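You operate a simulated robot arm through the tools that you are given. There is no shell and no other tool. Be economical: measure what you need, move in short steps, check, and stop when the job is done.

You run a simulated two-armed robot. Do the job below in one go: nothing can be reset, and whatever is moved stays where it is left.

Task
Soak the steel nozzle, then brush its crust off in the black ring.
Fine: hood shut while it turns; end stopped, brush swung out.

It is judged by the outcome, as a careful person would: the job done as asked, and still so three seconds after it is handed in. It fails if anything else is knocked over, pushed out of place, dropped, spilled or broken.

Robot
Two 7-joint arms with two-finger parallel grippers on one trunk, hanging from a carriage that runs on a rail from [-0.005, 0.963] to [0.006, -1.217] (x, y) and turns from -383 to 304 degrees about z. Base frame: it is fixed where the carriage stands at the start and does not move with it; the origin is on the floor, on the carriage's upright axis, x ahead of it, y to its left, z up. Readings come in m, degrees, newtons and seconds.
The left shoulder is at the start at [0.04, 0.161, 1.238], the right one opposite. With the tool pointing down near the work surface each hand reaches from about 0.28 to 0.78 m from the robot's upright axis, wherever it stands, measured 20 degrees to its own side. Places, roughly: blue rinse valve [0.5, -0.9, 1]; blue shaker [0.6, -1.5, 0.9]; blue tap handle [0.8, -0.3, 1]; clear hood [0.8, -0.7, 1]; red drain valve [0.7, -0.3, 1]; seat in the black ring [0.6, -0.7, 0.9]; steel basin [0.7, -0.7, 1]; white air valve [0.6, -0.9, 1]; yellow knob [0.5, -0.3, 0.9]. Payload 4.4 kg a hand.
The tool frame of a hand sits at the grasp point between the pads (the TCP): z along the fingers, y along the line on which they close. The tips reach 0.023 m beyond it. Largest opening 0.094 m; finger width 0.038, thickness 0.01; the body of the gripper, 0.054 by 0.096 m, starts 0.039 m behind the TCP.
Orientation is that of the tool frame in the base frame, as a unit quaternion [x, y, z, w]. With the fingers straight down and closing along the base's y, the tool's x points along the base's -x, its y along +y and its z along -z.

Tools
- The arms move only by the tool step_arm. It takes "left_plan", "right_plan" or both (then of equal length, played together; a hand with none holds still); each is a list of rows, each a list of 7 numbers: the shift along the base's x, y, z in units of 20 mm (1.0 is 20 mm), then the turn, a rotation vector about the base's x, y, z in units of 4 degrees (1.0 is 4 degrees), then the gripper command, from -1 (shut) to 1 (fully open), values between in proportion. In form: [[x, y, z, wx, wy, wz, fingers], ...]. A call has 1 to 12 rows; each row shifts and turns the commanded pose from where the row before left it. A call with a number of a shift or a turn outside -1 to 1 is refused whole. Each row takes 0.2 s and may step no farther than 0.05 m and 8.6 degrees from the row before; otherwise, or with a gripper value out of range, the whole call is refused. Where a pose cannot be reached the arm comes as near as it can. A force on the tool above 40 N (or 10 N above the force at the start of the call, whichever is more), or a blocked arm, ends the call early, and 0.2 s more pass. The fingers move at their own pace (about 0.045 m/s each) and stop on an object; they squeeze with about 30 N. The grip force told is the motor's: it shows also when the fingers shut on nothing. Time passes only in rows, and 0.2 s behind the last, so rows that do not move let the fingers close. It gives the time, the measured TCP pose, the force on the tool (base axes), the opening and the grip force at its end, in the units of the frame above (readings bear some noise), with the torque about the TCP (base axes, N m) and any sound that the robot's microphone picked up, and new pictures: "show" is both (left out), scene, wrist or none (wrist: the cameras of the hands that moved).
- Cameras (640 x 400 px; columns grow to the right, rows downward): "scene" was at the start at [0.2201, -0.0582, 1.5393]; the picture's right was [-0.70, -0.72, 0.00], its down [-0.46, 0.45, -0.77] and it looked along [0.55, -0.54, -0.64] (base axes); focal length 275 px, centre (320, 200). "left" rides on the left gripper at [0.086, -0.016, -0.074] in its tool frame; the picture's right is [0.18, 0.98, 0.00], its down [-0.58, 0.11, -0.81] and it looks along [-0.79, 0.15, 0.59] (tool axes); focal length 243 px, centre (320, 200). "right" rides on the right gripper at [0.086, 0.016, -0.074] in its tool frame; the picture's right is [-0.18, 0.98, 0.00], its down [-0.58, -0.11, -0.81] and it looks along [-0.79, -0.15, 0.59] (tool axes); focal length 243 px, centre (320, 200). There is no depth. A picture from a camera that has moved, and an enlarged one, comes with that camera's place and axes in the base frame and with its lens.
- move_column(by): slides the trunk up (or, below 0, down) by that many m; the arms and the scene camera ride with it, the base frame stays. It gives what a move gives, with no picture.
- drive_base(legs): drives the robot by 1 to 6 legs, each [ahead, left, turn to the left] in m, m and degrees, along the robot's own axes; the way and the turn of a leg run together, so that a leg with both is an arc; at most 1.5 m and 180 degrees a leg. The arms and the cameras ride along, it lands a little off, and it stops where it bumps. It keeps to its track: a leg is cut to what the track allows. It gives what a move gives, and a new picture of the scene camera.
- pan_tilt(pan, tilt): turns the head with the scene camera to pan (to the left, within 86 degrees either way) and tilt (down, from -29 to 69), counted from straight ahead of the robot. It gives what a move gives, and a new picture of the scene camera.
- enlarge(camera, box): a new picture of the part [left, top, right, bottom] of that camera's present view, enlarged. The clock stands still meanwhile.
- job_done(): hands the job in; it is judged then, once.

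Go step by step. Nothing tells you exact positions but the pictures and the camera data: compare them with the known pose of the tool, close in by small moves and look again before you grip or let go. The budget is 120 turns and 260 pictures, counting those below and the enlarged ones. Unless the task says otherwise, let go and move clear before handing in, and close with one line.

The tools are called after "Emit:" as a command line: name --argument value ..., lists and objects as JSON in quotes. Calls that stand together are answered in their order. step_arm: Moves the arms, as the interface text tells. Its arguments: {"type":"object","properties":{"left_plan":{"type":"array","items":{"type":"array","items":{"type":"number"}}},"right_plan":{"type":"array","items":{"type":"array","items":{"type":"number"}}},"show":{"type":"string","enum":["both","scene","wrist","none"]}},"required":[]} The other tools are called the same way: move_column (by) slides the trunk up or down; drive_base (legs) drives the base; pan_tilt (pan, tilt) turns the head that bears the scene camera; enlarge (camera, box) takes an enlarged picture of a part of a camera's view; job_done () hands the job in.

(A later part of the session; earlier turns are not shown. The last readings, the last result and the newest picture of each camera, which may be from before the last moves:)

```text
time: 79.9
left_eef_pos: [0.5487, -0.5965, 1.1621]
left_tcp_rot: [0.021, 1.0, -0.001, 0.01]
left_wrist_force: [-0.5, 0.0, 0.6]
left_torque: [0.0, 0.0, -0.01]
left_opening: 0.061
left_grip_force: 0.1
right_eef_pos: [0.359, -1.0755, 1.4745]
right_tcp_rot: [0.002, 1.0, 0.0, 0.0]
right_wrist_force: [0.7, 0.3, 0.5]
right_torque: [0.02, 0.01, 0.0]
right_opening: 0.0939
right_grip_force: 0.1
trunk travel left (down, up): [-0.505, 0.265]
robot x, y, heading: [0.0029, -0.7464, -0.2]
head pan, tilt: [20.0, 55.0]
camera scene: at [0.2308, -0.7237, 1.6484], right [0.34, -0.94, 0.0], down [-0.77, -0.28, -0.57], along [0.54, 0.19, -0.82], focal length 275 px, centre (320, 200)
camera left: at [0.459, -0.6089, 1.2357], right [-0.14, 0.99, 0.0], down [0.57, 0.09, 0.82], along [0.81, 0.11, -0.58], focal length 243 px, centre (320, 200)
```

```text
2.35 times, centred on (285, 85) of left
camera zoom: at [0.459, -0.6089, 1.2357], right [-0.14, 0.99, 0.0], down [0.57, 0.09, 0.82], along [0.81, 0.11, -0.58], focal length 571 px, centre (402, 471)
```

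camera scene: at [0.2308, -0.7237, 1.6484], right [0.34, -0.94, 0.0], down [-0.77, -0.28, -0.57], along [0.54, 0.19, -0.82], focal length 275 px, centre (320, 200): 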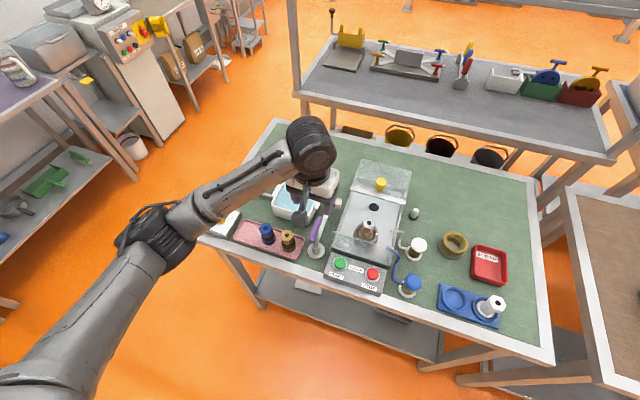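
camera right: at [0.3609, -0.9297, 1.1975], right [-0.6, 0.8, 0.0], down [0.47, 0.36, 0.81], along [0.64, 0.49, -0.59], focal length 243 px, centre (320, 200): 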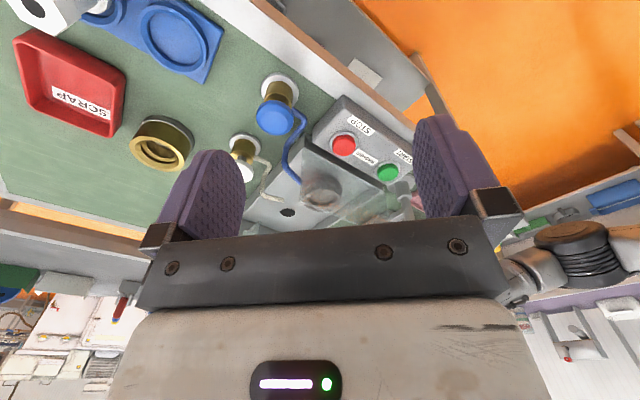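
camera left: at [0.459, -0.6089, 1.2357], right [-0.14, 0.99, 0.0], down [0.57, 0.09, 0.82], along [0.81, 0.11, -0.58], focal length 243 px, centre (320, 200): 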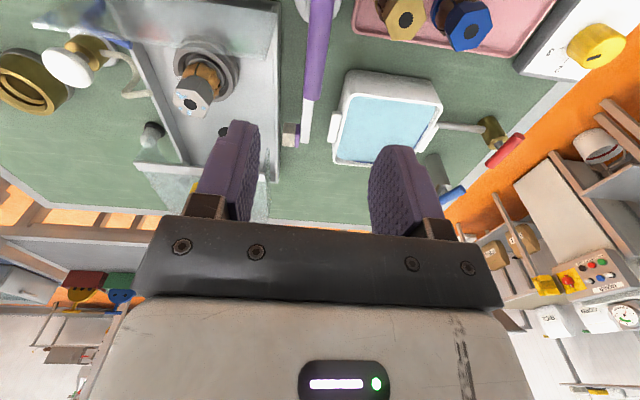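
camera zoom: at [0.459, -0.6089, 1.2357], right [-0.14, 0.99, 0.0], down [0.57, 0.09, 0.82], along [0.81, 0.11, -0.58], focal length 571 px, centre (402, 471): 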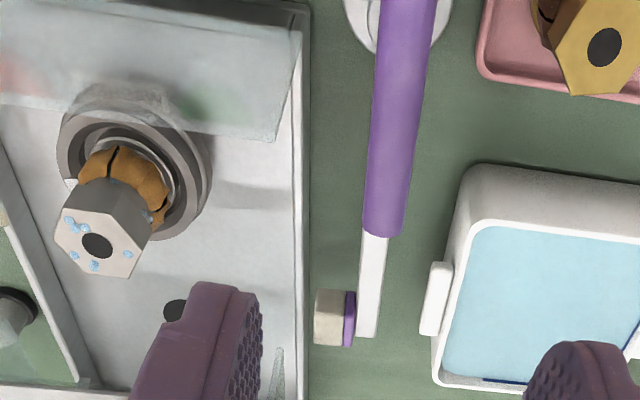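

Emit:
enlarge --camera "scene" --box '[330, 150, 430, 230]'

Emit:
enlarge --camera "left" --box '[100, 100, 300, 240]'

```text
5.00 times, centred on (380, 190) of scene
camera zoom: at [0.2308, -0.7237, 1.6484], right [0.34, -0.94, 0.0], down [-0.77, -0.28, -0.57], along [0.54, 0.19, -0.82], focal length 1375 px, centre (20, 250)
```

zoom: 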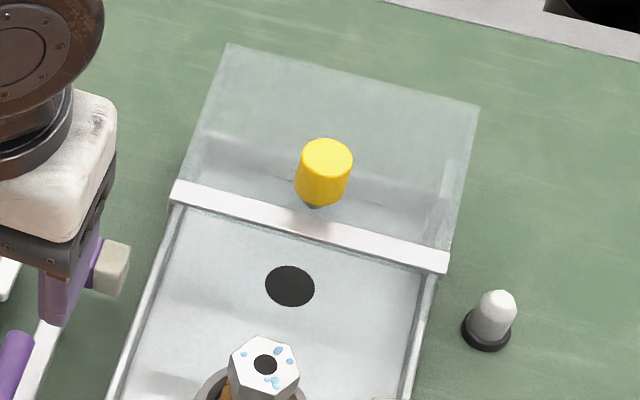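

```text
2.86 times, centred on (200, 170) of left
camera zoom: at [0.459, -0.6089, 1.2357], right [-0.14, 0.99, 0.0], down [0.57, 0.09, 0.82], along [0.81, 0.11, -0.58], focal length 693 px, centre (663, 286)
```

zoom: 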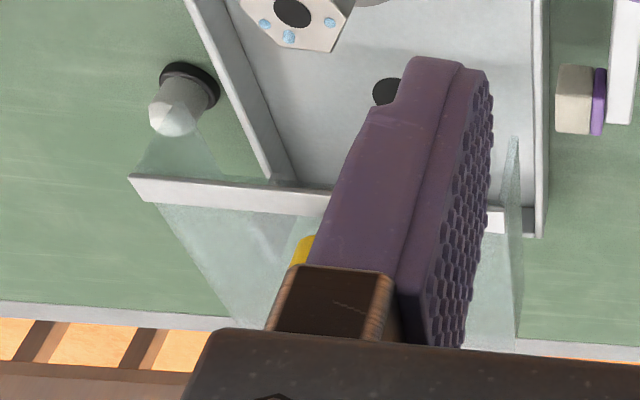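

The nozzle is now centred. Next I move the left hand a bit away and bring the right hand toward the hood's yellow knob (about 0.735, -0.724, 1.042).

Emit:
step_arm --left_plan '[[0, 1, 0, 0, 0, 0, 0.3], [0, 1, 0, 0, 0, 0, 0.3], [0, 1, 0, 0, 0, 0, 0.3], [0, 1, 0, 0, 0, 0, 0.3], [0, 1, 0, 0, 0, 0, 0.3], [0, 0, 0, 0, 0, 0, 0.3], [0, 0, 0, 0, 0, 0, 0.3], [0, 0, 0, 0, 0, 0, 0.3], [0, 0, 0, 0, 0, 0, 0.3], [0, 0, 0, 0, 0, 0, 0.3], [0, 0, 0, 0, 0, 0, 0.3], [0, 0, 0, 0, 0, 0, 0.3]]' --right_plan '[[0.9, 0.8, -0.6, 0, 0, 0, 0.2], [0.9, 0.8, -0.6, 0, 0, 0, 0.2], [0.9, 0.8, -0.6, 0, 0, 0, 0.2], [0.9, 0.8, -0.6, 0, 0, 0, 0.2], [0.9, 0.8, -0.6, 0, 0, 0, 0.2], [0.9, 0.8, -0.6, 0, 0, 0, 0.2], [0.9, 0.8, -0.6, 0, 0, 0, 0.2], [0.9, 0.8, -0.6, 0, 0, 0, 0.2], [0.9, 0.8, -0.6, 0, 0, 0, 0.2], [0.9, 0.8, -0.6, 0, 0, 0, 0.2], [0.9, 0.8, -0.6, 0, 0, 0, 0.2], [0.9, 0.8, -0.6, 0, 0, 0, 0.2]]' --show "scene"

Emit:
step_arm --right_plan '[[0.9, 1, -0.9, 0, 0, 0, 0.2], [0.9, 1, -0.9, 0, 0, 0, 0.2], [0.9, 1, -0.9, 0, 0, 0, 0.2], [0.9, 1, -0.9, 0, 0, 0, 0.2], [0.9, 1, -0.9, 0, 0, 0, 0.2], [0.9, 1, -0.9, 0, 0, 0, 0.2], [0.8, 1, -0.9, 0, 0, 0, 0.2], [0.6, 1, -0.9, 0, 0, 0, 0.2], [0, 0, -0.9, 0, 0, 0, 0.2]]'

Emit:
enlarge --camera "right" --box '[180, 0, 460, 200]'

Emit:
enlarge --camera "scene" --box '[320, 120, 440, 240]'

```text
time: 82.5
left_eef_pos: [0.5503, -0.4954, 1.1631]
left_tcp_rot: [0.022, 1.0, 0.0, 0.01]
left_wrist_force: [0.0, -0.7, 0.2]
left_torque: [0.05, 0.01, 0.01]
left_opening: 0.0611
left_grip_force: 0.1
right_eef_pos: [0.5723, -0.8845, 1.3325]
right_tcp_rot: [0.002, 1.0, 0.0, 0.0]
right_wrist_force: [0.0, 0.4, -0.3]
right_torque: [-0.01, -0.03, 0.0]
right_opening: 0.0565
right_grip_force: 0.1
trunk travel left (down, up): [-0.505, 0.265]
robot x, y, heading: [0.0032, -0.75, 0.1]
head pan, tilt: [20.0, 55.0]
camera scene: at [0.2308, -0.7236, 1.6484], right [0.34, -0.94, 0.0], down [-0.77, -0.28, -0.57], along [0.54, 0.19, -0.82], focal length 275 px, centre (320, 200)
```

scene: 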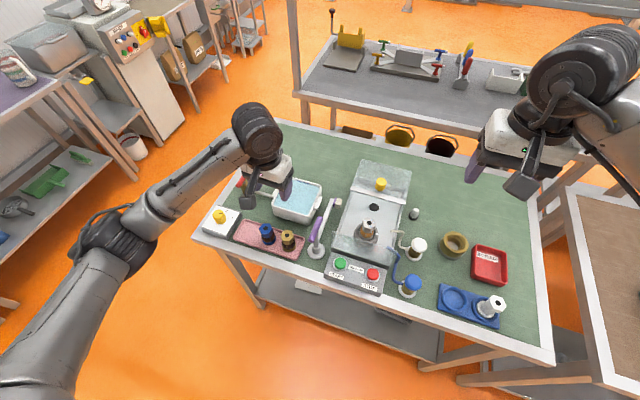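

```text
time: 84.5
left_eef_pos: [0.5496, -0.4949, 1.1639]
left_tcp_rot: [0.022, 1.0, 0.0, 0.009]
left_wrist_force: [1.2, 0.5, 0.4]
left_torque: [-0.03, -0.02, -0.04]
left_opening: 0.0612
left_grip_force: 0.1
right_eef_pos: [0.6949, -0.7308, 1.1692]
right_tcp_rot: [0.001, 1.0, 0.0, 0.0]
right_wrist_force: [0.2, 0.4, -0.1]
right_torque: [0.0, -0.03, -0.04]
right_opening: 0.0564
right_grip_force: 0.0
right hand out of reach, approached as far as the arm can: row 8
trunk travel left (down, up): [-0.505, 0.265]
robot x, y, heading: [0.004, -0.7472, -0.4]
head pan, tilt: [20.0, 55.0]
camera scene: at [0.2306, -0.7233, 1.6484], right [0.34, -0.94, 0.0], down [-0.77, -0.28, -0.57], along [0.54, 0.19, -0.82], focal length 275 px, centre (320, 200)
camera right: at [0.6088, -0.714, 1.2434], right [0.19, 0.98, 0.0], down [0.58, -0.11, 0.81], along [0.79, -0.15, -0.59], focal length 243 px, centre (320, 200)
```

scene: 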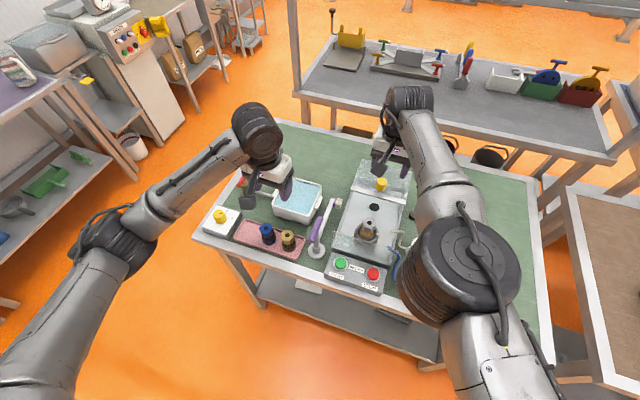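
right: 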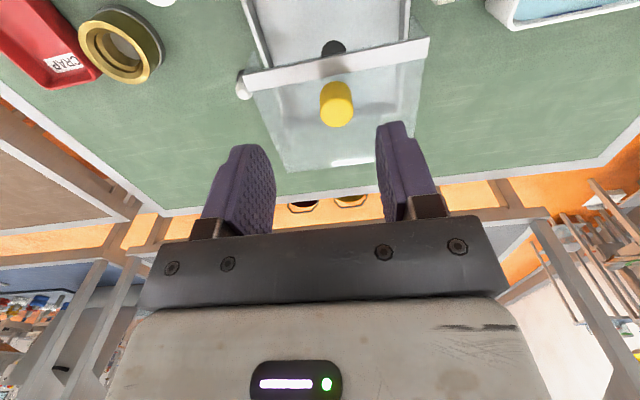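

```text
2.00 times, centred on (320, 100) of right
camera zoom: at [0.6088, -0.714, 1.2434], right [0.19, 0.98, 0.0], down [0.58, -0.11, 0.81], along [0.79, -0.15, -0.59], focal length 485 px, centre (320, 400)
```

zoom: 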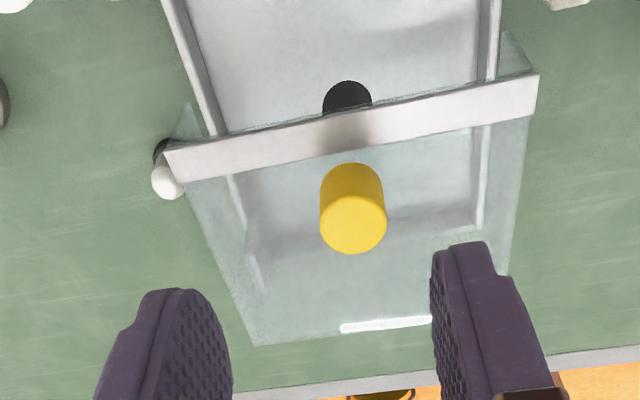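

```text
3.33 times, centred on (380, 180) of scene
camera zoom: at [0.2306, -0.7233, 1.6484], right [0.34, -0.94, 0.0], down [-0.77, -0.28, -0.57], along [0.54, 0.19, -0.82], focal length 917 px, centre (120, 267)
```

zoom: 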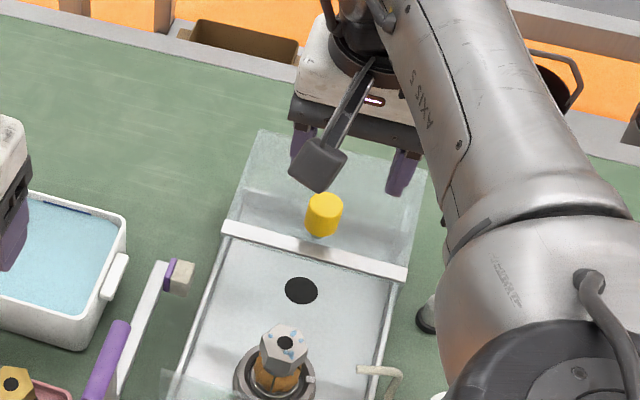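

The knob is at about (0.74, -0.724), just beyond reach from here. I'll shift the base to line up the right shoulder, then lower the trunk a little.

Emit:
drive_base --legs '[[0, 0.13, 0]]'

Emit:
step_arm --right_plan '[[0, -1, 0, 0, 0, 0, 0.2], [0, -1, 0, 0, 0, 0, 0.2], [0, -1, 0, 0, 0, 0, 0.2], [0, -1, 0, 0, 0, 0, 0.2], [0, -1, 0, 0, 0, 0, 0.2], [0, -1, 0, 0, 0, 0, 0.2], [0, 0, 0, 0, -1, 0, 0.2], [0, 0, 0, 0, -1, 0, 0.2], [0, 0, 0, 0, -1, 0, 0.2], [0, 0, 0, 0, -1, 0, 0.2]]' --show "none"

Emit:
move_column --by -0.08

Emit:
step_arm --right_plan '[[0.7, 0, 0.3, 0, 0, 0, 0.2], [0.7, 0, 0, 0, 0, 0, 0.2], [0.5, 0, 0, 0, 0, 0, 0.2]]'

Emit:
enlarge --camera "right" --box '[180, 0, 460, 200]'

```text
time: 85.8
left_eef_pos: [0.5489, -0.3637, 1.1633]
left_tcp_rot: [0.022, 1.0, -0.001, 0.01]
left_wrist_force: [0.0, 0.8, -0.1]
left_torque: [-0.03, -0.01, 0.0]
left_opening: 0.0609
left_grip_force: 0.1
right_eef_pos: [0.6953, -0.5997, 1.1692]
right_tcp_rot: [0.003, 1.0, 0.0, 0.0]
right_wrist_force: [0.0, 0.2, 0.1]
right_torque: [-0.02, 0.0, -0.01]
right_opening: 0.0564
right_grip_force: 0.2
trunk travel left (down, up): [-0.505, 0.265]
robot x, y, heading: [0.0011, -0.6222, -0.3]
head pan, tilt: [20.0, 55.0]
camera scene: at [0.2302, -0.5913, 1.6484], right [0.34, -0.94, 0.0], down [-0.77, -0.28, -0.57], along [0.54, 0.19, -0.82], focal length 275 px, centre (320, 200)
```

scene: 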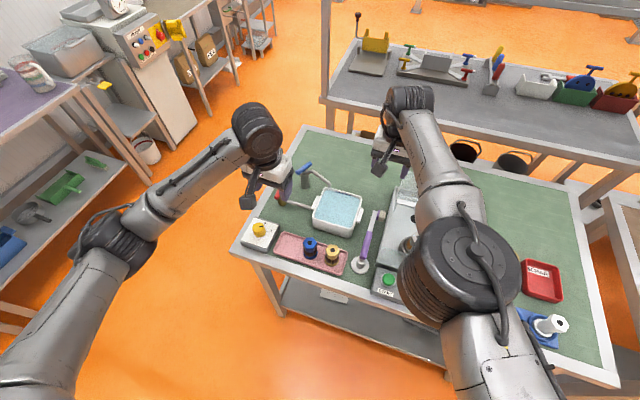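

```text
time: 88.0
left_eef_pos: [0.5498, -0.3649, 1.1638]
left_tcp_rot: [0.021, 1.0, -0.001, 0.01]
left_wrist_force: [0.2, 0.4, -0.2]
left_torque: [0.02, 0.0, -0.04]
left_opening: 0.0611
left_grip_force: 0.2
right_eef_pos: [0.7699, -0.7017, 1.1636]
right_tcp_rot: [0.003, 0.99, 0.0, 0.14]
right_wrist_force: [0.5, -1.0, 0.1]
right_torque: [-0.01, -0.01, 0.03]
right_opening: 0.0564
right_grip_force: 0.0
right hand out of reach, approached as far as the arm can: row 1, 2, 3, 4, 5, 6, 7, 8, 9, 10
trunk travel left (down, up): [-0.505, 0.265]
robot x, y, heading: [0.0046, -0.6197, -0.2]
head pan, tilt: [20.0, 55.0]
```

```text
time: 89.1
left_eef_pos: [0.5492, -0.3633, 1.082]
left_tcp_rot: [0.021, 1.0, -0.001, 0.01]
left_wrist_force: [0.4, 0.8, -0.3]
left_torque: [-0.05, 0.02, 0.02]
left_opening: 0.0611
left_grip_force: 0.1
right_eef_pos: [0.7707, -0.7026, 1.0829]
right_tcp_rot: [0.003, 0.99, 0.001, 0.139]
right_wrist_force: [0.2, 0.5, -0.3]
right_torque: [-0.01, -0.02, 0.05]
right_opening: 0.0564
right_grip_force: 0.0
trunk travel left (down, up): [-0.425, 0.345]
robot x, y, heading: [0.0068, -0.6143, -0.1]
head pan, tilt: [20.0, 55.0]
```

```text
time: 89.9
left_eef_pos: [0.5489, -0.3636, 1.083]
left_tcp_rot: [0.022, 1.0, -0.001, 0.009]
left_wrist_force: [0.4, -0.1, 0.0]
left_torque: [-0.01, 0.02, -0.01]
left_opening: 0.0611
left_grip_force: 0.0
right_eef_pos: [0.7729, -0.7044, 1.0896]
right_tcp_rot: [0.002, 0.99, 0.001, 0.139]
right_wrist_force: [0.6, 0.0, -1.0]
right_torque: [-0.01, 0.04, -0.02]
right_opening: 0.0564
right_grip_force: 0.1
right hand out of reach, approached as far as the arm can: row 1, 2, 3
trunk travel left (down, up): [-0.425, 0.345]
robot x, y, heading: [0.0036, -0.6159, -0.3]
head pan, tilt: [20.0, 55.0]
camera scene: at [0.2303, -0.5918, 1.5684], right [0.34, -0.94, 0.0], down [-0.77, -0.28, -0.57], along [0.54, 0.19, -0.82], focal length 275 px, centre (320, 200)
camera right: at [0.6683, -0.6872, 1.1378], right [0.18, 0.98, 0.05], down [0.34, -0.11, 0.94], along [0.92, -0.15, -0.35], focal length 243 px, centre (320, 200)
```

scene: 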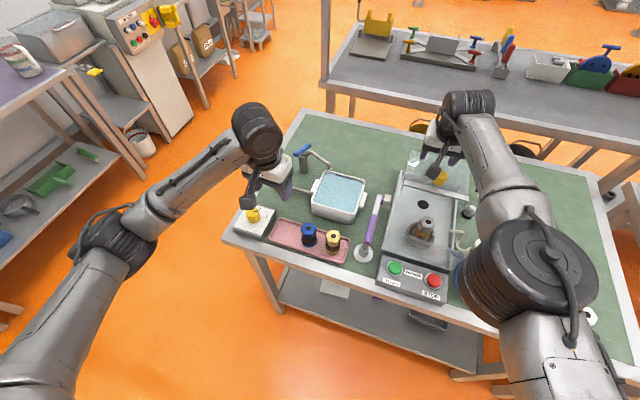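
right: 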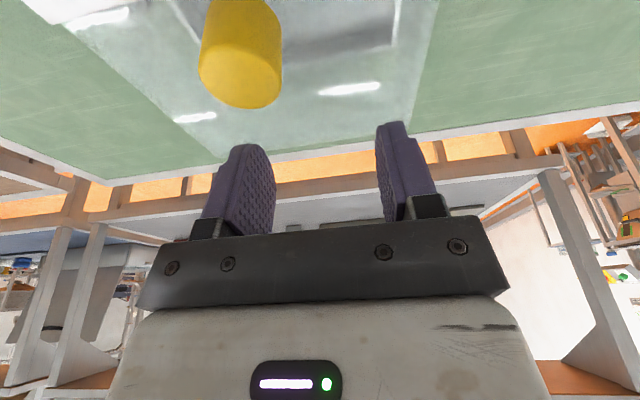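

```text
2.00 times, centred on (320, 100) of right
camera zoom: at [0.6683, -0.6872, 1.1378], right [0.18, 0.98, 0.05], down [0.34, -0.11, 0.94], along [0.92, -0.15, -0.35], focal length 485 px, centre (320, 400)
```

zoom: 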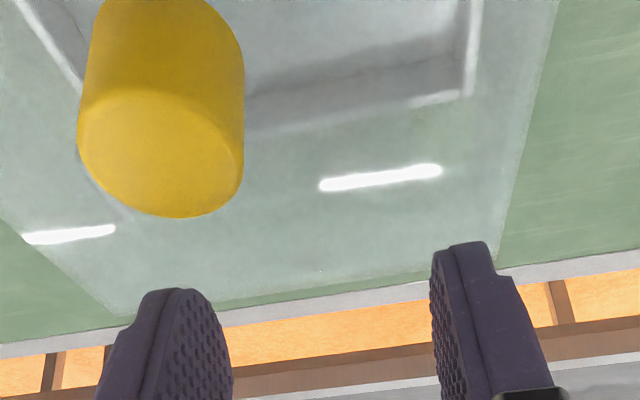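

Emit:
step_arm --right_plan '[[-0.8, -0.6, 0, 0, 0, 0, 0.2], [-0.85, -0.5, 0, 0, 0, 0, 0.2], [0, 0, 0, 0, 0, 0, 0.2]]'

Emit:
enlarge --camera "scene" --box '[390, 90, 510, 210]'

```text
time: 90.7
left_eef_pos: [0.5488, -0.3632, 1.0824]
left_tcp_rot: [0.022, 1.0, 0.0, 0.009]
left_wrist_force: [0.5, 0.1, -0.5]
left_torque: [0.02, -0.02, 0.0]
left_opening: 0.0608
left_grip_force: 0.0
right_eef_pos: [0.7734, -0.7153, 1.0862]
right_tcp_rot: [0.003, 0.99, 0.001, 0.138]
right_wrist_force: [0.4, 0.6, -0.7]
right_torque: [-0.04, 0.01, -0.01]
right_opening: 0.0567
right_grip_force: 0.1
right hand out of reach, approached as far as the arm can: row 1, 2
trunk travel left (down, up): [-0.425, 0.345]
robot x, y, heading: [0.0024, -0.6142, -0.4]
head pan, tilt: [20.0, 55.0]
camera scene: at [0.2301, -0.5916, 1.5684], right [0.34, -0.94, 0.0], down [-0.77, -0.28, -0.57], along [0.54, 0.19, -0.82], focal length 275 px, centre (320, 200)
camera right: at [0.6687, -0.6989, 1.1357], right [0.18, 0.98, 0.05], down [0.34, -0.11, 0.93], along [0.92, -0.15, -0.35], focal length 243 px, centre (320, 200)
```

scene: 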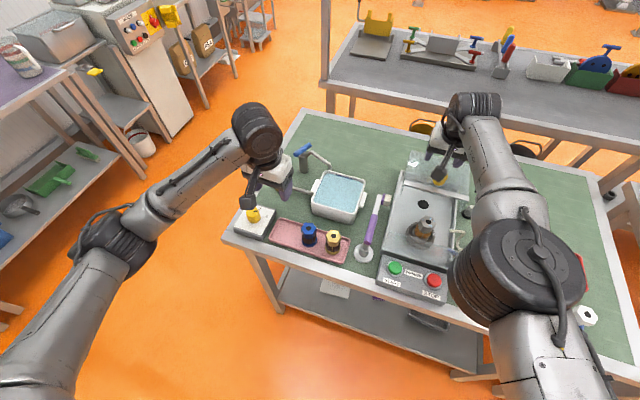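
right: 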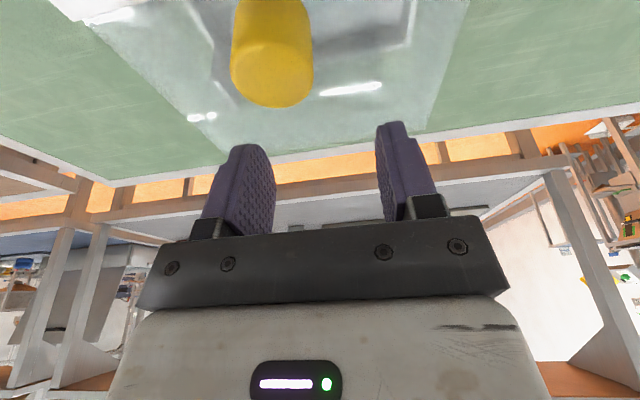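

```text
3.33 times, centred on (450, 150) of scene
camera zoom: at [0.2301, -0.5916, 1.5684], right [0.34, -0.94, 0.0], down [-0.77, -0.28, -0.57], along [0.54, 0.19, -0.82], focal length 917 px, centre (-113, 367)
```

zoom: 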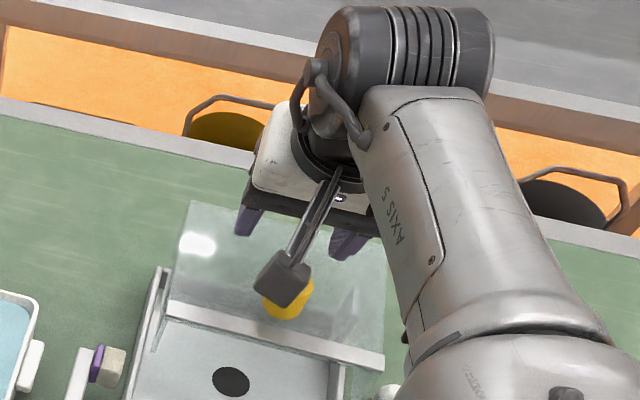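

Emit:
step_arm --right_plan '[[0, 0, 0.5, 0, 1, 0, 0.2], [0, 0, 0.5, 0, 1, 0, 0.2], [0, 0, 0.5, 0, 1, 0, 0.2], [0, 0, 0.5, 0, 1, 0, 0.2], [0, 0, 0, 0, 0, 0, 0.2]]' --show "none"

Emit:
step_arm --right_plan '[[-0.5, 0, 0, 0, 0, 0, 0.2], [-0.5, 0, 0, 0, 0, 0, 0.2], [-0.5, 0, 0, 0, 0, 0, 0.2], [0, 0, 0, 0, 0, 0, 0.2]]' --show "none"

```text
time: 91.9
left_eef_pos: [0.5492, -0.3646, 1.0832]
left_tcp_rot: [0.021, 1.0, 0.0, 0.01]
left_wrist_force: [0.7, -0.7, -0.4]
left_torque: [0.05, 0.02, -0.01]
left_opening: 0.0612
left_grip_force: 0.0
right_eef_pos: [0.7332, -0.7259, 1.1268]
right_tcp_rot: [0.003, 1.0, -0.001, 0.0]
right_wrist_force: [0.2, 0.6, 1.0]
right_torque: [-0.03, 0.0, -0.02]
right_opening: 0.0565
right_grip_force: 0.0
right hand out of reach, approached as far as the arm can: row 1, 2, 3, 4
trunk travel left (down, up): [-0.425, 0.345]
robot x, y, heading: [0.0033, -0.6176, -0.3]
head pan, tilt: [20.0, 55.0]
```

```text
time: 92.9
left_eef_pos: [0.5493, -0.3632, 1.0816]
left_tcp_rot: [0.021, 1.0, 0.0, 0.009]
left_wrist_force: [0.1, 0.4, -0.1]
left_torque: [0.01, -0.01, 0.0]
left_opening: 0.061
left_grip_force: 0.0
right_eef_pos: [0.7026, -0.7257, 1.1243]
right_tcp_rot: [0.003, 1.0, 0.0, -0.001]
right_wrist_force: [0.6, -0.1, 0.6]
right_torque: [-0.01, 0.0, -0.06]
right_opening: 0.0565
right_grip_force: 0.1
right hand out of reach, approached as far as the arm can: row 1
trunk travel left (down, up): [-0.425, 0.345]
robot x, y, heading: [0.0024, -0.612, -0.4]
head pan, tilt: [20.0, 55.0]
```

Untilted, the hand can just reach. I'll extend over the knob, and use the trunk to lower it, keeping the left hand raised.

Emit:
step_arm --left_plan '[[0, 0, 1, 0, 0, 0, 0.3], [0, 0, 1, 0, 0, 0, 0.3], [0, 0, 1, 0, 0, 0, 0.3], [0, 0, 1, 0, 0, 0, 0.3], [0, 0, 1, 0, 0, 0, 0.3]]' --right_plan '[[0.6, 0.05, 0, 0, 0, 0, 0.2], [0.6, 0, 0, 0, 0, 0, 0.2], [0.4, 0, 0, 0, 0, 0, 0.2], [0, 0, 0, 0, 0, 0, 0.2], [0, 0, 0, 0, 0, 0, 0.2]]' --show "wrist"

Emit:
enlarge --camera "right" --box '[180, 0, 460, 200]'

```text
time: 94.1
left_eef_pos: [0.5468, -0.3621, 1.1823]
left_tcp_rot: [0.021, 1.0, 0.0, 0.011]
left_wrist_force: [-0.6, 0.1, -0.2]
left_torque: [0.0, 0.01, 0.02]
left_opening: 0.0612
left_grip_force: 0.1
right_eef_pos: [0.7311, -0.7236, 1.1235]
right_tcp_rot: [0.002, 1.0, 0.001, 0.0]
right_wrist_force: [-0.7, 0.1, 0.3]
right_torque: [-0.01, -0.01, -0.03]
right_opening: 0.0564
right_grip_force: 0.1
right hand out of reach, approached as far as the arm can: row 3
trunk travel left (down, up): [-0.425, 0.345]
robot x, y, heading: [0.0019, -0.6162, -0.3]
head pan, tilt: [20.0, 55.0]
camera right: at [0.6449, -0.7066, 1.1987], right [0.19, 0.98, 0.0], down [0.58, -0.11, 0.81], along [0.79, -0.15, -0.59], focal length 243 px, centre (320, 200)
camera left: at [0.4599, -0.3754, 1.2568], right [-0.14, 0.99, 0.0], down [0.57, 0.08, 0.82], along [0.81, 0.11, -0.58], focal length 243 px, centre (320, 200)
```

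right: 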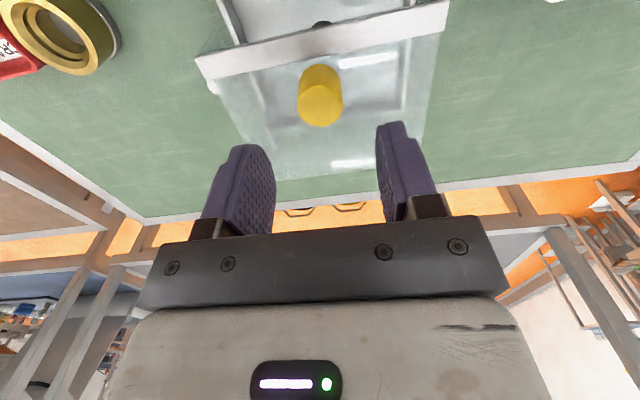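
left: 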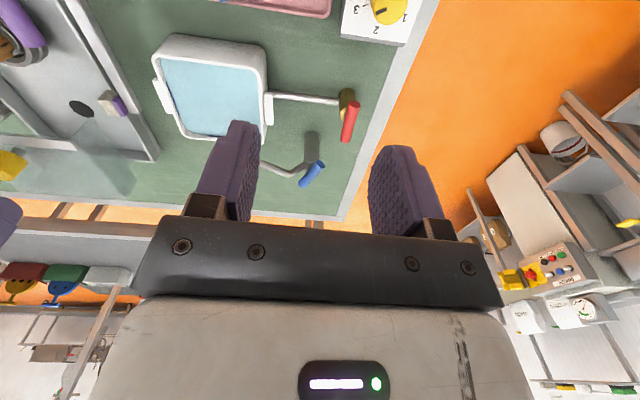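

```text
2.00 times, centred on (320, 100) of right
camera zoom: at [0.6449, -0.7066, 1.1987], right [0.19, 0.98, 0.0], down [0.58, -0.11, 0.81], along [0.79, -0.15, -0.59], focal length 485 px, centre (320, 400)
```

zoom: 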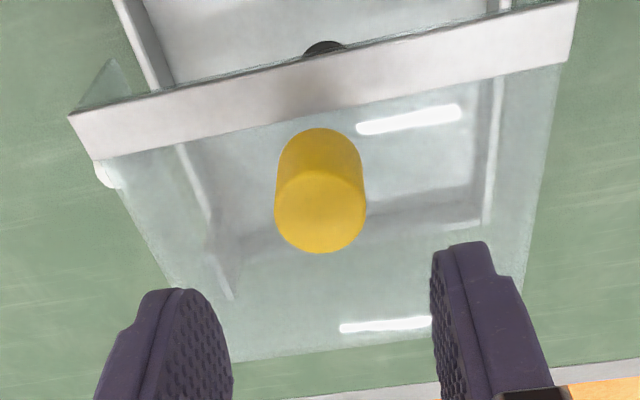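

Emit:
move_column --by -0.075

Emit:
step_arm --right_plan '[[0, 0, 0, 0, 0, 0, 0.2]]'

Emit:
enlarge --camera "right" --box '[180, 0, 460, 240]'

Emit:
enlarge --camera "scene" --box '[390, 90, 510, 210]'

```text
time: 95.2
left_eef_pos: [0.5492, -0.3628, 1.1089]
left_tcp_rot: [0.022, 1.0, 0.0, 0.01]
left_wrist_force: [0.3, -0.8, -0.2]
left_torque: [-0.03, 0.0, 0.0]
left_opening: 0.0609
left_grip_force: 0.1
right_eef_pos: [0.7323, -0.7251, 1.0539]
right_tcp_rot: [0.003, 1.0, 0.0, 0.0]
right_wrist_force: [-1.1, -0.1, 0.5]
right_torque: [0.04, -0.08, -0.01]
right_opening: 0.0571
right_grip_force: 1.0
trunk travel left (down, up): [-0.351, 0.419]
robot x, y, heading: [0.0027, -0.6165, -0.3]
head pan, tilt: [20.0, 55.0]
stopped: the force on the tool passed its limit at 48 N (the readings are from after the stop); the commanded pose is now the measured one
```

```text
time: 95.6
left_eef_pos: [0.5485, -0.3636, 1.1086]
left_tcp_rot: [0.022, 1.0, 0.001, 0.01]
left_wrist_force: [0.0, -0.5, 0.0]
left_torque: [0.0, -0.01, 0.01]
left_opening: 0.0609
left_grip_force: 0.0
right_eef_pos: [0.732, -0.7233, 1.0558]
right_tcp_rot: [0.004, 1.0, 0.0, 0.0]
right_wrist_force: [-0.7, -0.4, 3.2]
right_torque: [-0.13, 0.09, -0.02]
right_opening: 0.0572
right_grip_force: 0.7
trunk travel left (down, up): [-0.351, 0.419]
robot x, y, heading: [0.0029, -0.6201, -0.5]
head pan, tilt: [20.0, 55.0]
camera scene: at [0.2302, -0.5919, 1.4944], right [0.34, -0.94, 0.0], down [-0.77, -0.28, -0.57], along [0.54, 0.19, -0.82], focal length 275 px, centre (320, 200)
camera right: at [0.6446, -0.7067, 1.1302], right [0.19, 0.98, 0.0], down [0.58, -0.11, 0.81], along [0.79, -0.15, -0.59], focal length 243 px, centre (320, 200)
```

scene: 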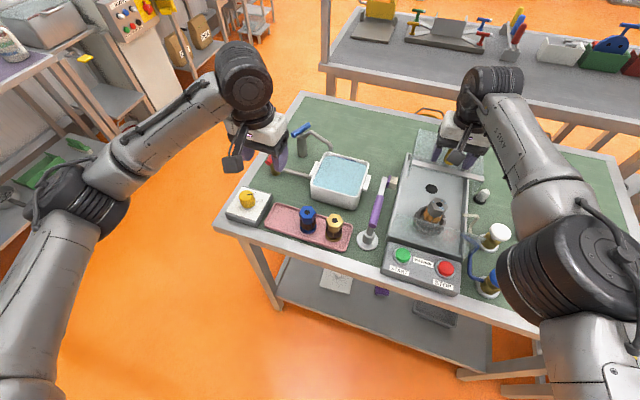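
right: 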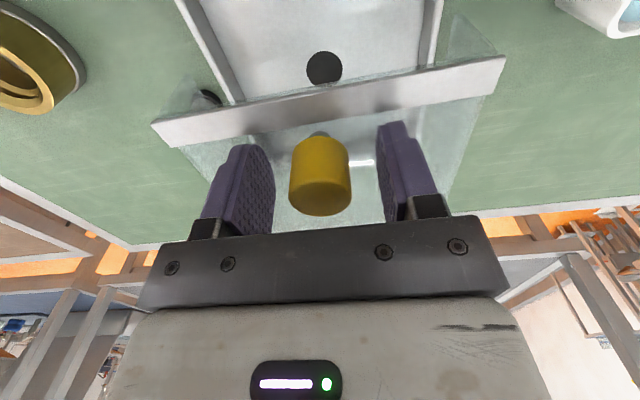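

```text
1.67 times, centred on (320, 120) of right
camera zoom: at [0.6446, -0.7067, 1.1302], right [0.19, 0.98, 0.0], down [0.58, -0.11, 0.81], along [0.79, -0.15, -0.59], focal length 404 px, centre (320, 333)
```

zoom: 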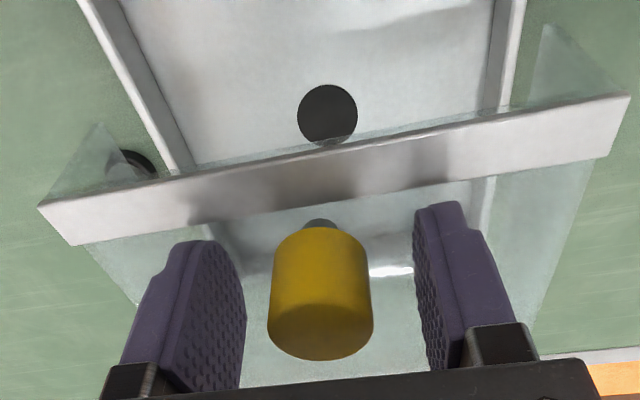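

```text
3.33 times, centred on (450, 150) of scene
camera zoom: at [0.2302, -0.5919, 1.4944], right [0.34, -0.94, 0.0], down [-0.77, -0.28, -0.57], along [0.54, 0.19, -0.82], focal length 917 px, centre (-113, 367)
```

zoom: 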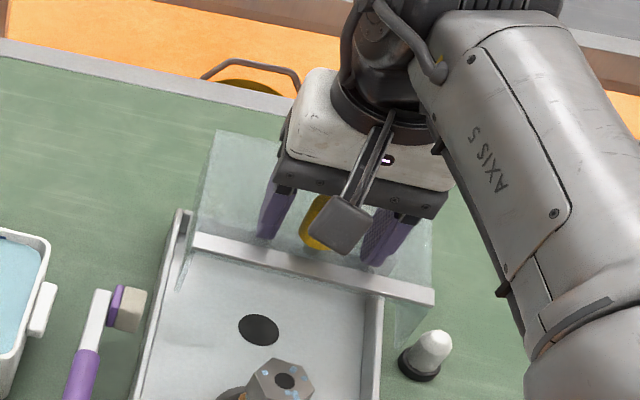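

Emit:
step_arm --right_plan '[[0, 0, 0.2, 0, 0, 0, 0.2], [0, 0, 0, 0, 0, 0, -1], [0, 0, 0, 0, 0, 0, -1], [0, 0, 0, 0, 0, 0, -1], [-0.3, 0, 0, 0, 0, 0, -1], [-0.5, 0, 0, 0, 0, 0, -1], [-0.5, 0, 0, 0, 0, 0, -1], [-0.5, 0, 0, 0, 0, 0, -1]]'

Emit:
enlarge --camera "scene" --box '[360, 90, 520, 250]'

```text
time: 97.4
left_eef_pos: [0.5497, -0.3626, 1.1085]
left_tcp_rot: [0.022, 1.0, 0.0, 0.01]
left_wrist_force: [1.0, 0.2, -0.6]
left_torque: [0.0, 0.03, -0.03]
left_opening: 0.0609
left_grip_force: 0.0
right_eef_pos: [0.6955, -0.7234, 1.0584]
right_tcp_rot: [0.002, 1.0, 0.001, 0.001]
right_wrist_force: [-0.1, -1.0, 7.1]
right_torque: [-0.31, 0.57, -0.02]
right_opening: 0.0279
right_grip_force: 44.8
trunk travel left (down, up): [-0.351, 0.419]
robot x, y, heading: [0.0027, -0.6169, -0.4]
head pan, tilt: [20.0, 55.0]
camera scene: at [0.2303, -0.5918, 1.4947], right [0.34, -0.94, 0.0], down [-0.77, -0.28, -0.57], along [0.54, 0.19, -0.82], focal length 275 px, centre (320, 200)
camera right: at [0.6077, -0.7062, 1.1341], right [0.19, 0.98, 0.0], down [0.58, -0.11, 0.81], along [0.79, -0.15, -0.59], focal length 243 px, centre (320, 200)
```

scene: 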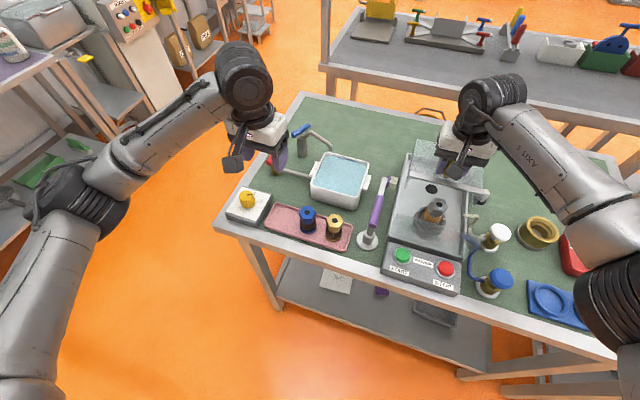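
right: 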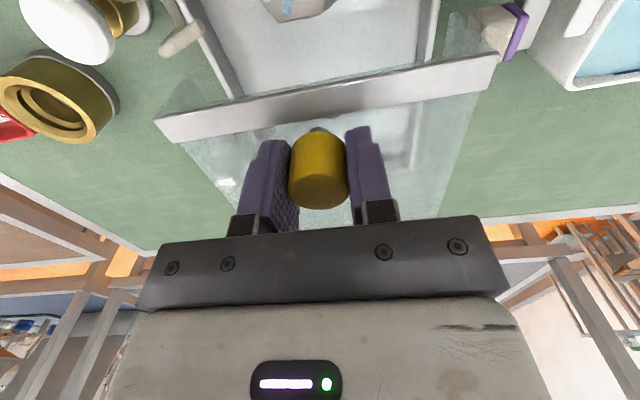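

```text
2.50 times, centred on (440, 170) of scene
camera zoom: at [0.2303, -0.5918, 1.4947], right [0.34, -0.94, 0.0], down [-0.77, -0.28, -0.57], along [0.54, 0.19, -0.82], focal length 688 px, centre (20, 275)
```

zoom: 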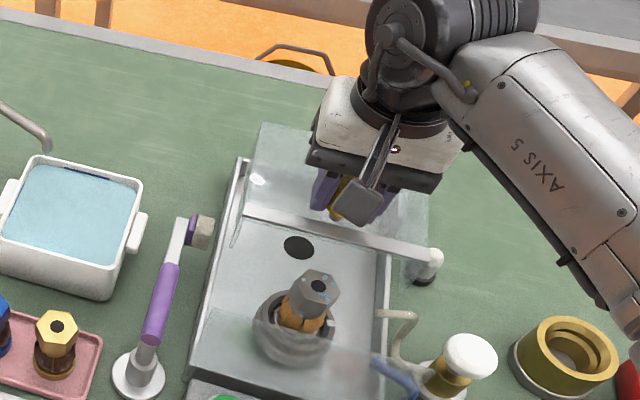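

Emit:
step_arm --right_plan '[[-0.5, 0, 0, 0, 0, 0, -1], [-0.5, 0, 0, 0, 0, 0, -1], [-0.5, 0, 0, 0, 0, 0, -1], [-0.5, 0, 0, 0, 0, 0, -1], [-0.5, 0, 0, 0, 0, 0, -1]]'

Emit:
enlarge --camera "scene" --box '[360, 90, 520, 250]'

```text
time: 98.6
left_eef_pos: [0.5491, -0.3627, 1.1096]
left_tcp_rot: [0.022, 1.0, 0.0, 0.01]
left_wrist_force: [-0.2, 0.6, -0.6]
left_torque: [-0.01, -0.02, 0.03]
left_opening: 0.061
left_grip_force: 0.0
right_eef_pos: [0.6473, -0.7243, 1.0582]
right_tcp_rot: [0.002, 1.0, 0.0, 0.001]
right_wrist_force: [-0.3, 0.5, 5.7]
right_torque: [-0.48, -0.65, -0.08]
right_opening: 0.0276
right_grip_force: 44.8
trunk travel left (down, up): [-0.351, 0.419]
robot x, y, heading: [0.0053, -0.6153, -0.4]
head pan, tilt: [20.0, 55.0]
camera scene: at [0.2304, -0.5917, 1.4946], right [0.34, -0.94, 0.0], down [-0.77, -0.28, -0.57], along [0.54, 0.19, -0.82], focal length 275 px, centre (320, 200)
camera right: at [0.5599, -0.7064, 1.1342], right [0.19, 0.98, 0.0], down [0.58, -0.11, 0.81], along [0.79, -0.15, -0.59], focal length 243 px, centre (320, 200)
```

scene: 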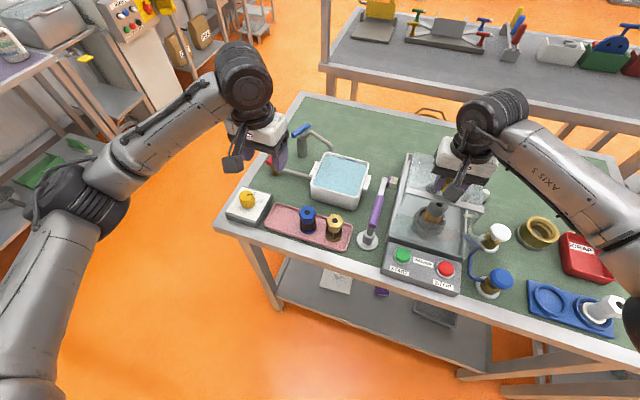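
right: 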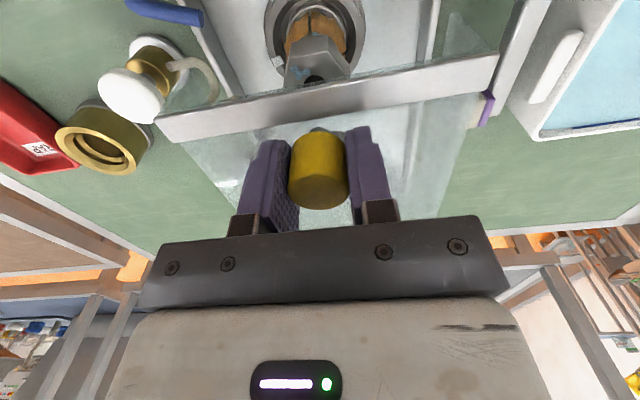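

```text
2.50 times, centred on (440, 170) of scene
camera zoom: at [0.2304, -0.5917, 1.4946], right [0.34, -0.94, 0.0], down [-0.77, -0.28, -0.57], along [0.54, 0.19, -0.82], focal length 688 px, centre (20, 275)
```

zoom: 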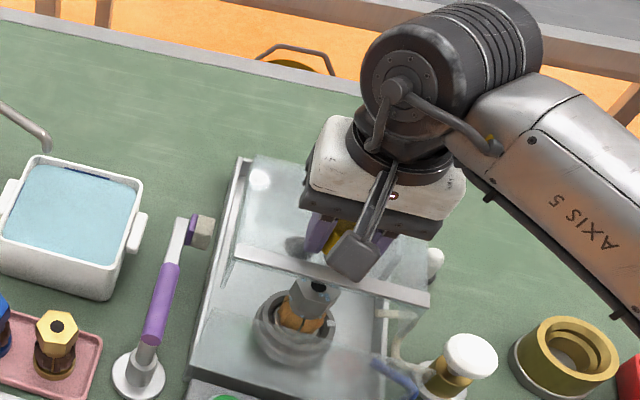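

Emit:
step_arm --right_plan '[[-0.5, 0, 0, 0, 0, 0, -1], [-0.5, 0, 0, 0, 0, 0, -1], [-0.5, 0, 0, 0, 0, 0, -1], [-0.5, 0, 0, 0, 0, 0, -1], [-0.5, 0, 0, 0, 0, 0, -1]]'

Emit:
enlarge --camera "scene" --box '[360, 110, 520, 270]'

```text
time: 99.8
left_eef_pos: [0.5498, -0.3642, 1.1081]
left_tcp_rot: [0.022, 1.0, -0.001, 0.01]
left_wrist_force: [-0.6, -1.3, 0.1]
left_torque: [0.02, 0.01, 0.01]
left_opening: 0.0613
left_grip_force: 0.2
right_eef_pos: [0.5956, -0.7233, 1.0586]
right_tcp_rot: [0.002, 1.0, 0.0, 0.001]
right_wrist_force: [-0.2, -3.1, 0.6]
right_torque: [0.18, -0.79, 0.06]
right_opening: 0.0277
right_grip_force: 44.7
trunk travel left (down, up): [-0.351, 0.419]
robot x, y, heading: [0.0044, -0.6177, -0.4]
head pan, tilt: [20.0, 55.0]
camera scene: at [0.2304, -0.592, 1.4945], right [0.34, -0.94, 0.0], down [-0.77, -0.28, -0.57], along [0.54, 0.19, -0.82], focal length 275 px, centre (320, 200)
camera right: at [0.5094, -0.7066, 1.134], right [0.19, 0.98, 0.0], down [0.58, -0.11, 0.81], along [0.79, -0.15, -0.59], focal length 243 px, centre (320, 200)
```

scene: 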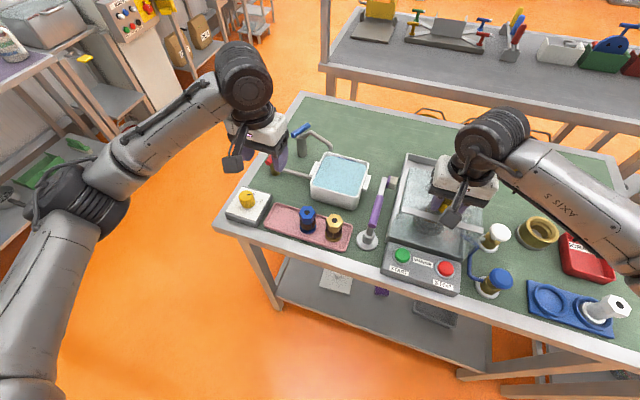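
right: 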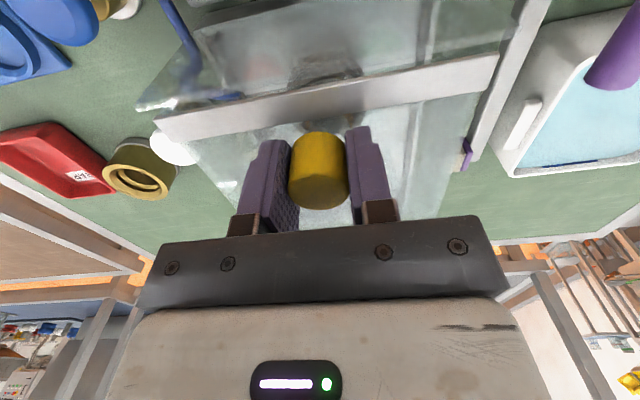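

```text
2.50 times, centred on (440, 190) of scene
camera zoom: at [0.2304, -0.592, 1.4945], right [0.34, -0.94, 0.0], down [-0.77, -0.28, -0.57], along [0.54, 0.19, -0.82], focal length 688 px, centre (20, 225)
```

zoom: 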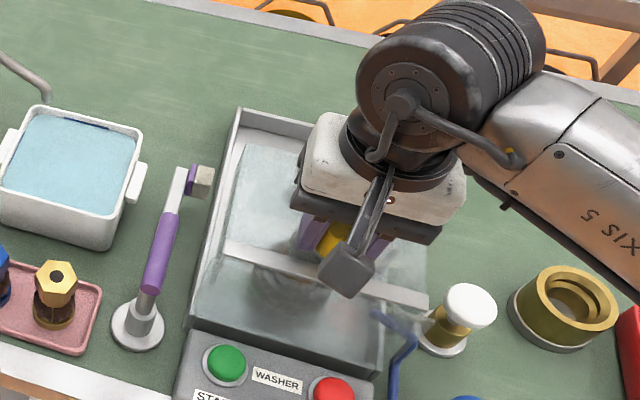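

Emit:
step_arm --right_plan '[[-0.4, 0, 0, 0, 0, 0, -1], [-0.4, 0, 0, 0, 0, 0, -1], [-0.4, 0, 0, 0, 0, 0, -1], [0, 0, 0, 0, 0, 0, -1]]'

Emit:
enlarge --camera "scene" --box '[360, 110, 520, 270]'

Emit:
enlarge --camera "right" --box '[120, 0, 560, 240]'

```text
time: 100.8
left_eef_pos: [0.554, -0.3628, 1.1112]
left_tcp_rot: [0.022, 1.0, -0.001, 0.012]
left_wrist_force: [-0.5, 0.1, 0.9]
left_torque: [0.0, 0.01, -0.01]
left_opening: 0.0613
left_grip_force: 0.0
right_eef_pos: [0.578, -0.7235, 1.064]
right_tcp_rot: [0.003, 1.0, 0.002, 0.004]
right_wrist_force: [31.2, 2.9, -1.3]
right_torque: [-0.34, -0.66, 0.0]
right_opening: 0.028
right_grip_force: 44.5
trunk travel left (down, up): [-0.351, 0.419]
robot x, y, heading: [0.0061, -0.6164, -0.1]
head pan, tilt: [20.0, 55.0]
camera scene: at [0.2333, -0.5914, 1.4956], right [0.34, -0.94, 0.0], down [-0.77, -0.28, -0.58], along [0.54, 0.19, -0.82], focal length 275 px, centre (320, 200)
camera right: at [0.4903, -0.7066, 1.1384], right [0.19, 0.98, 0.0], down [0.57, -0.11, 0.81], along [0.8, -0.15, -0.58], focal length 243 px, centre (320, 200)
```

scene: 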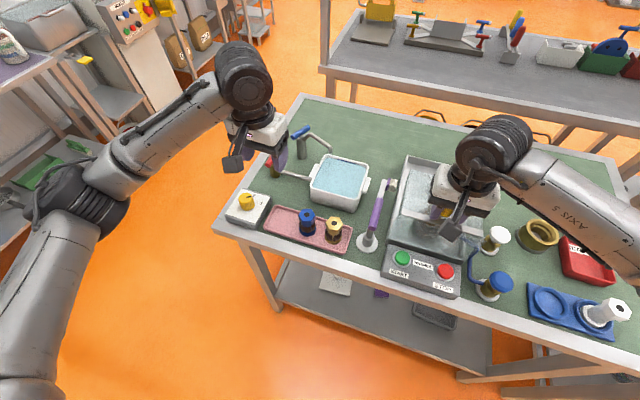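
right: 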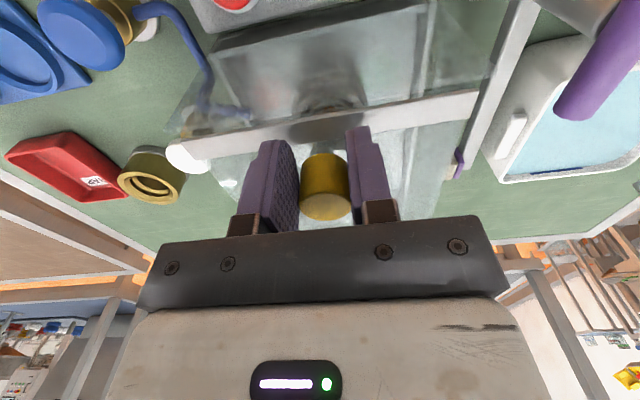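

```text
2.50 times, centred on (440, 190) of scene
camera zoom: at [0.2333, -0.5914, 1.4956], right [0.34, -0.94, 0.0], down [-0.77, -0.28, -0.58], along [0.54, 0.19, -0.82], focal length 688 px, centre (20, 225)
```

zoom: 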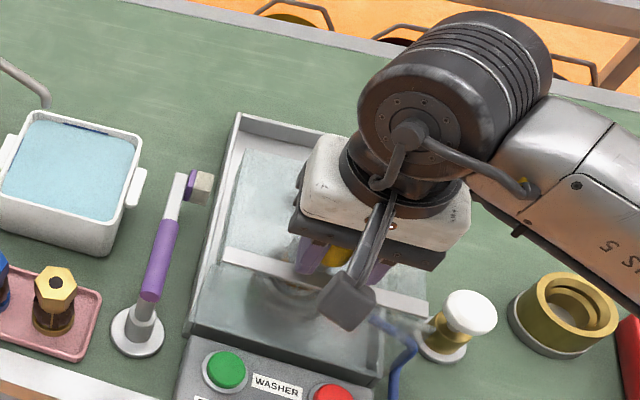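

```text
1.45 times, centred on (340, 120) of right
camera zoom: at [0.4903, -0.7066, 1.1384], right [0.19, 0.98, 0.0], down [0.57, -0.11, 0.81], along [0.8, -0.15, -0.58], focal length 353 px, centre (291, 316)
```

zoom: 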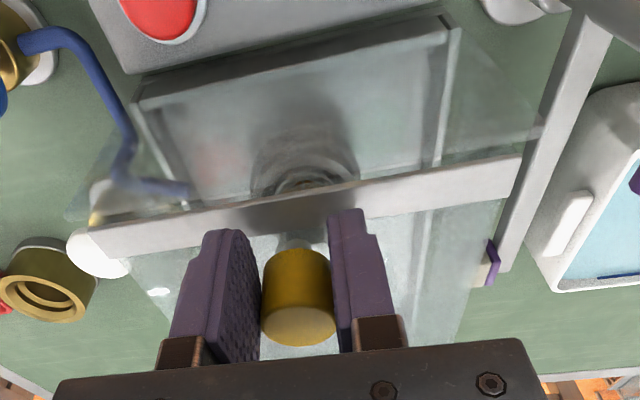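

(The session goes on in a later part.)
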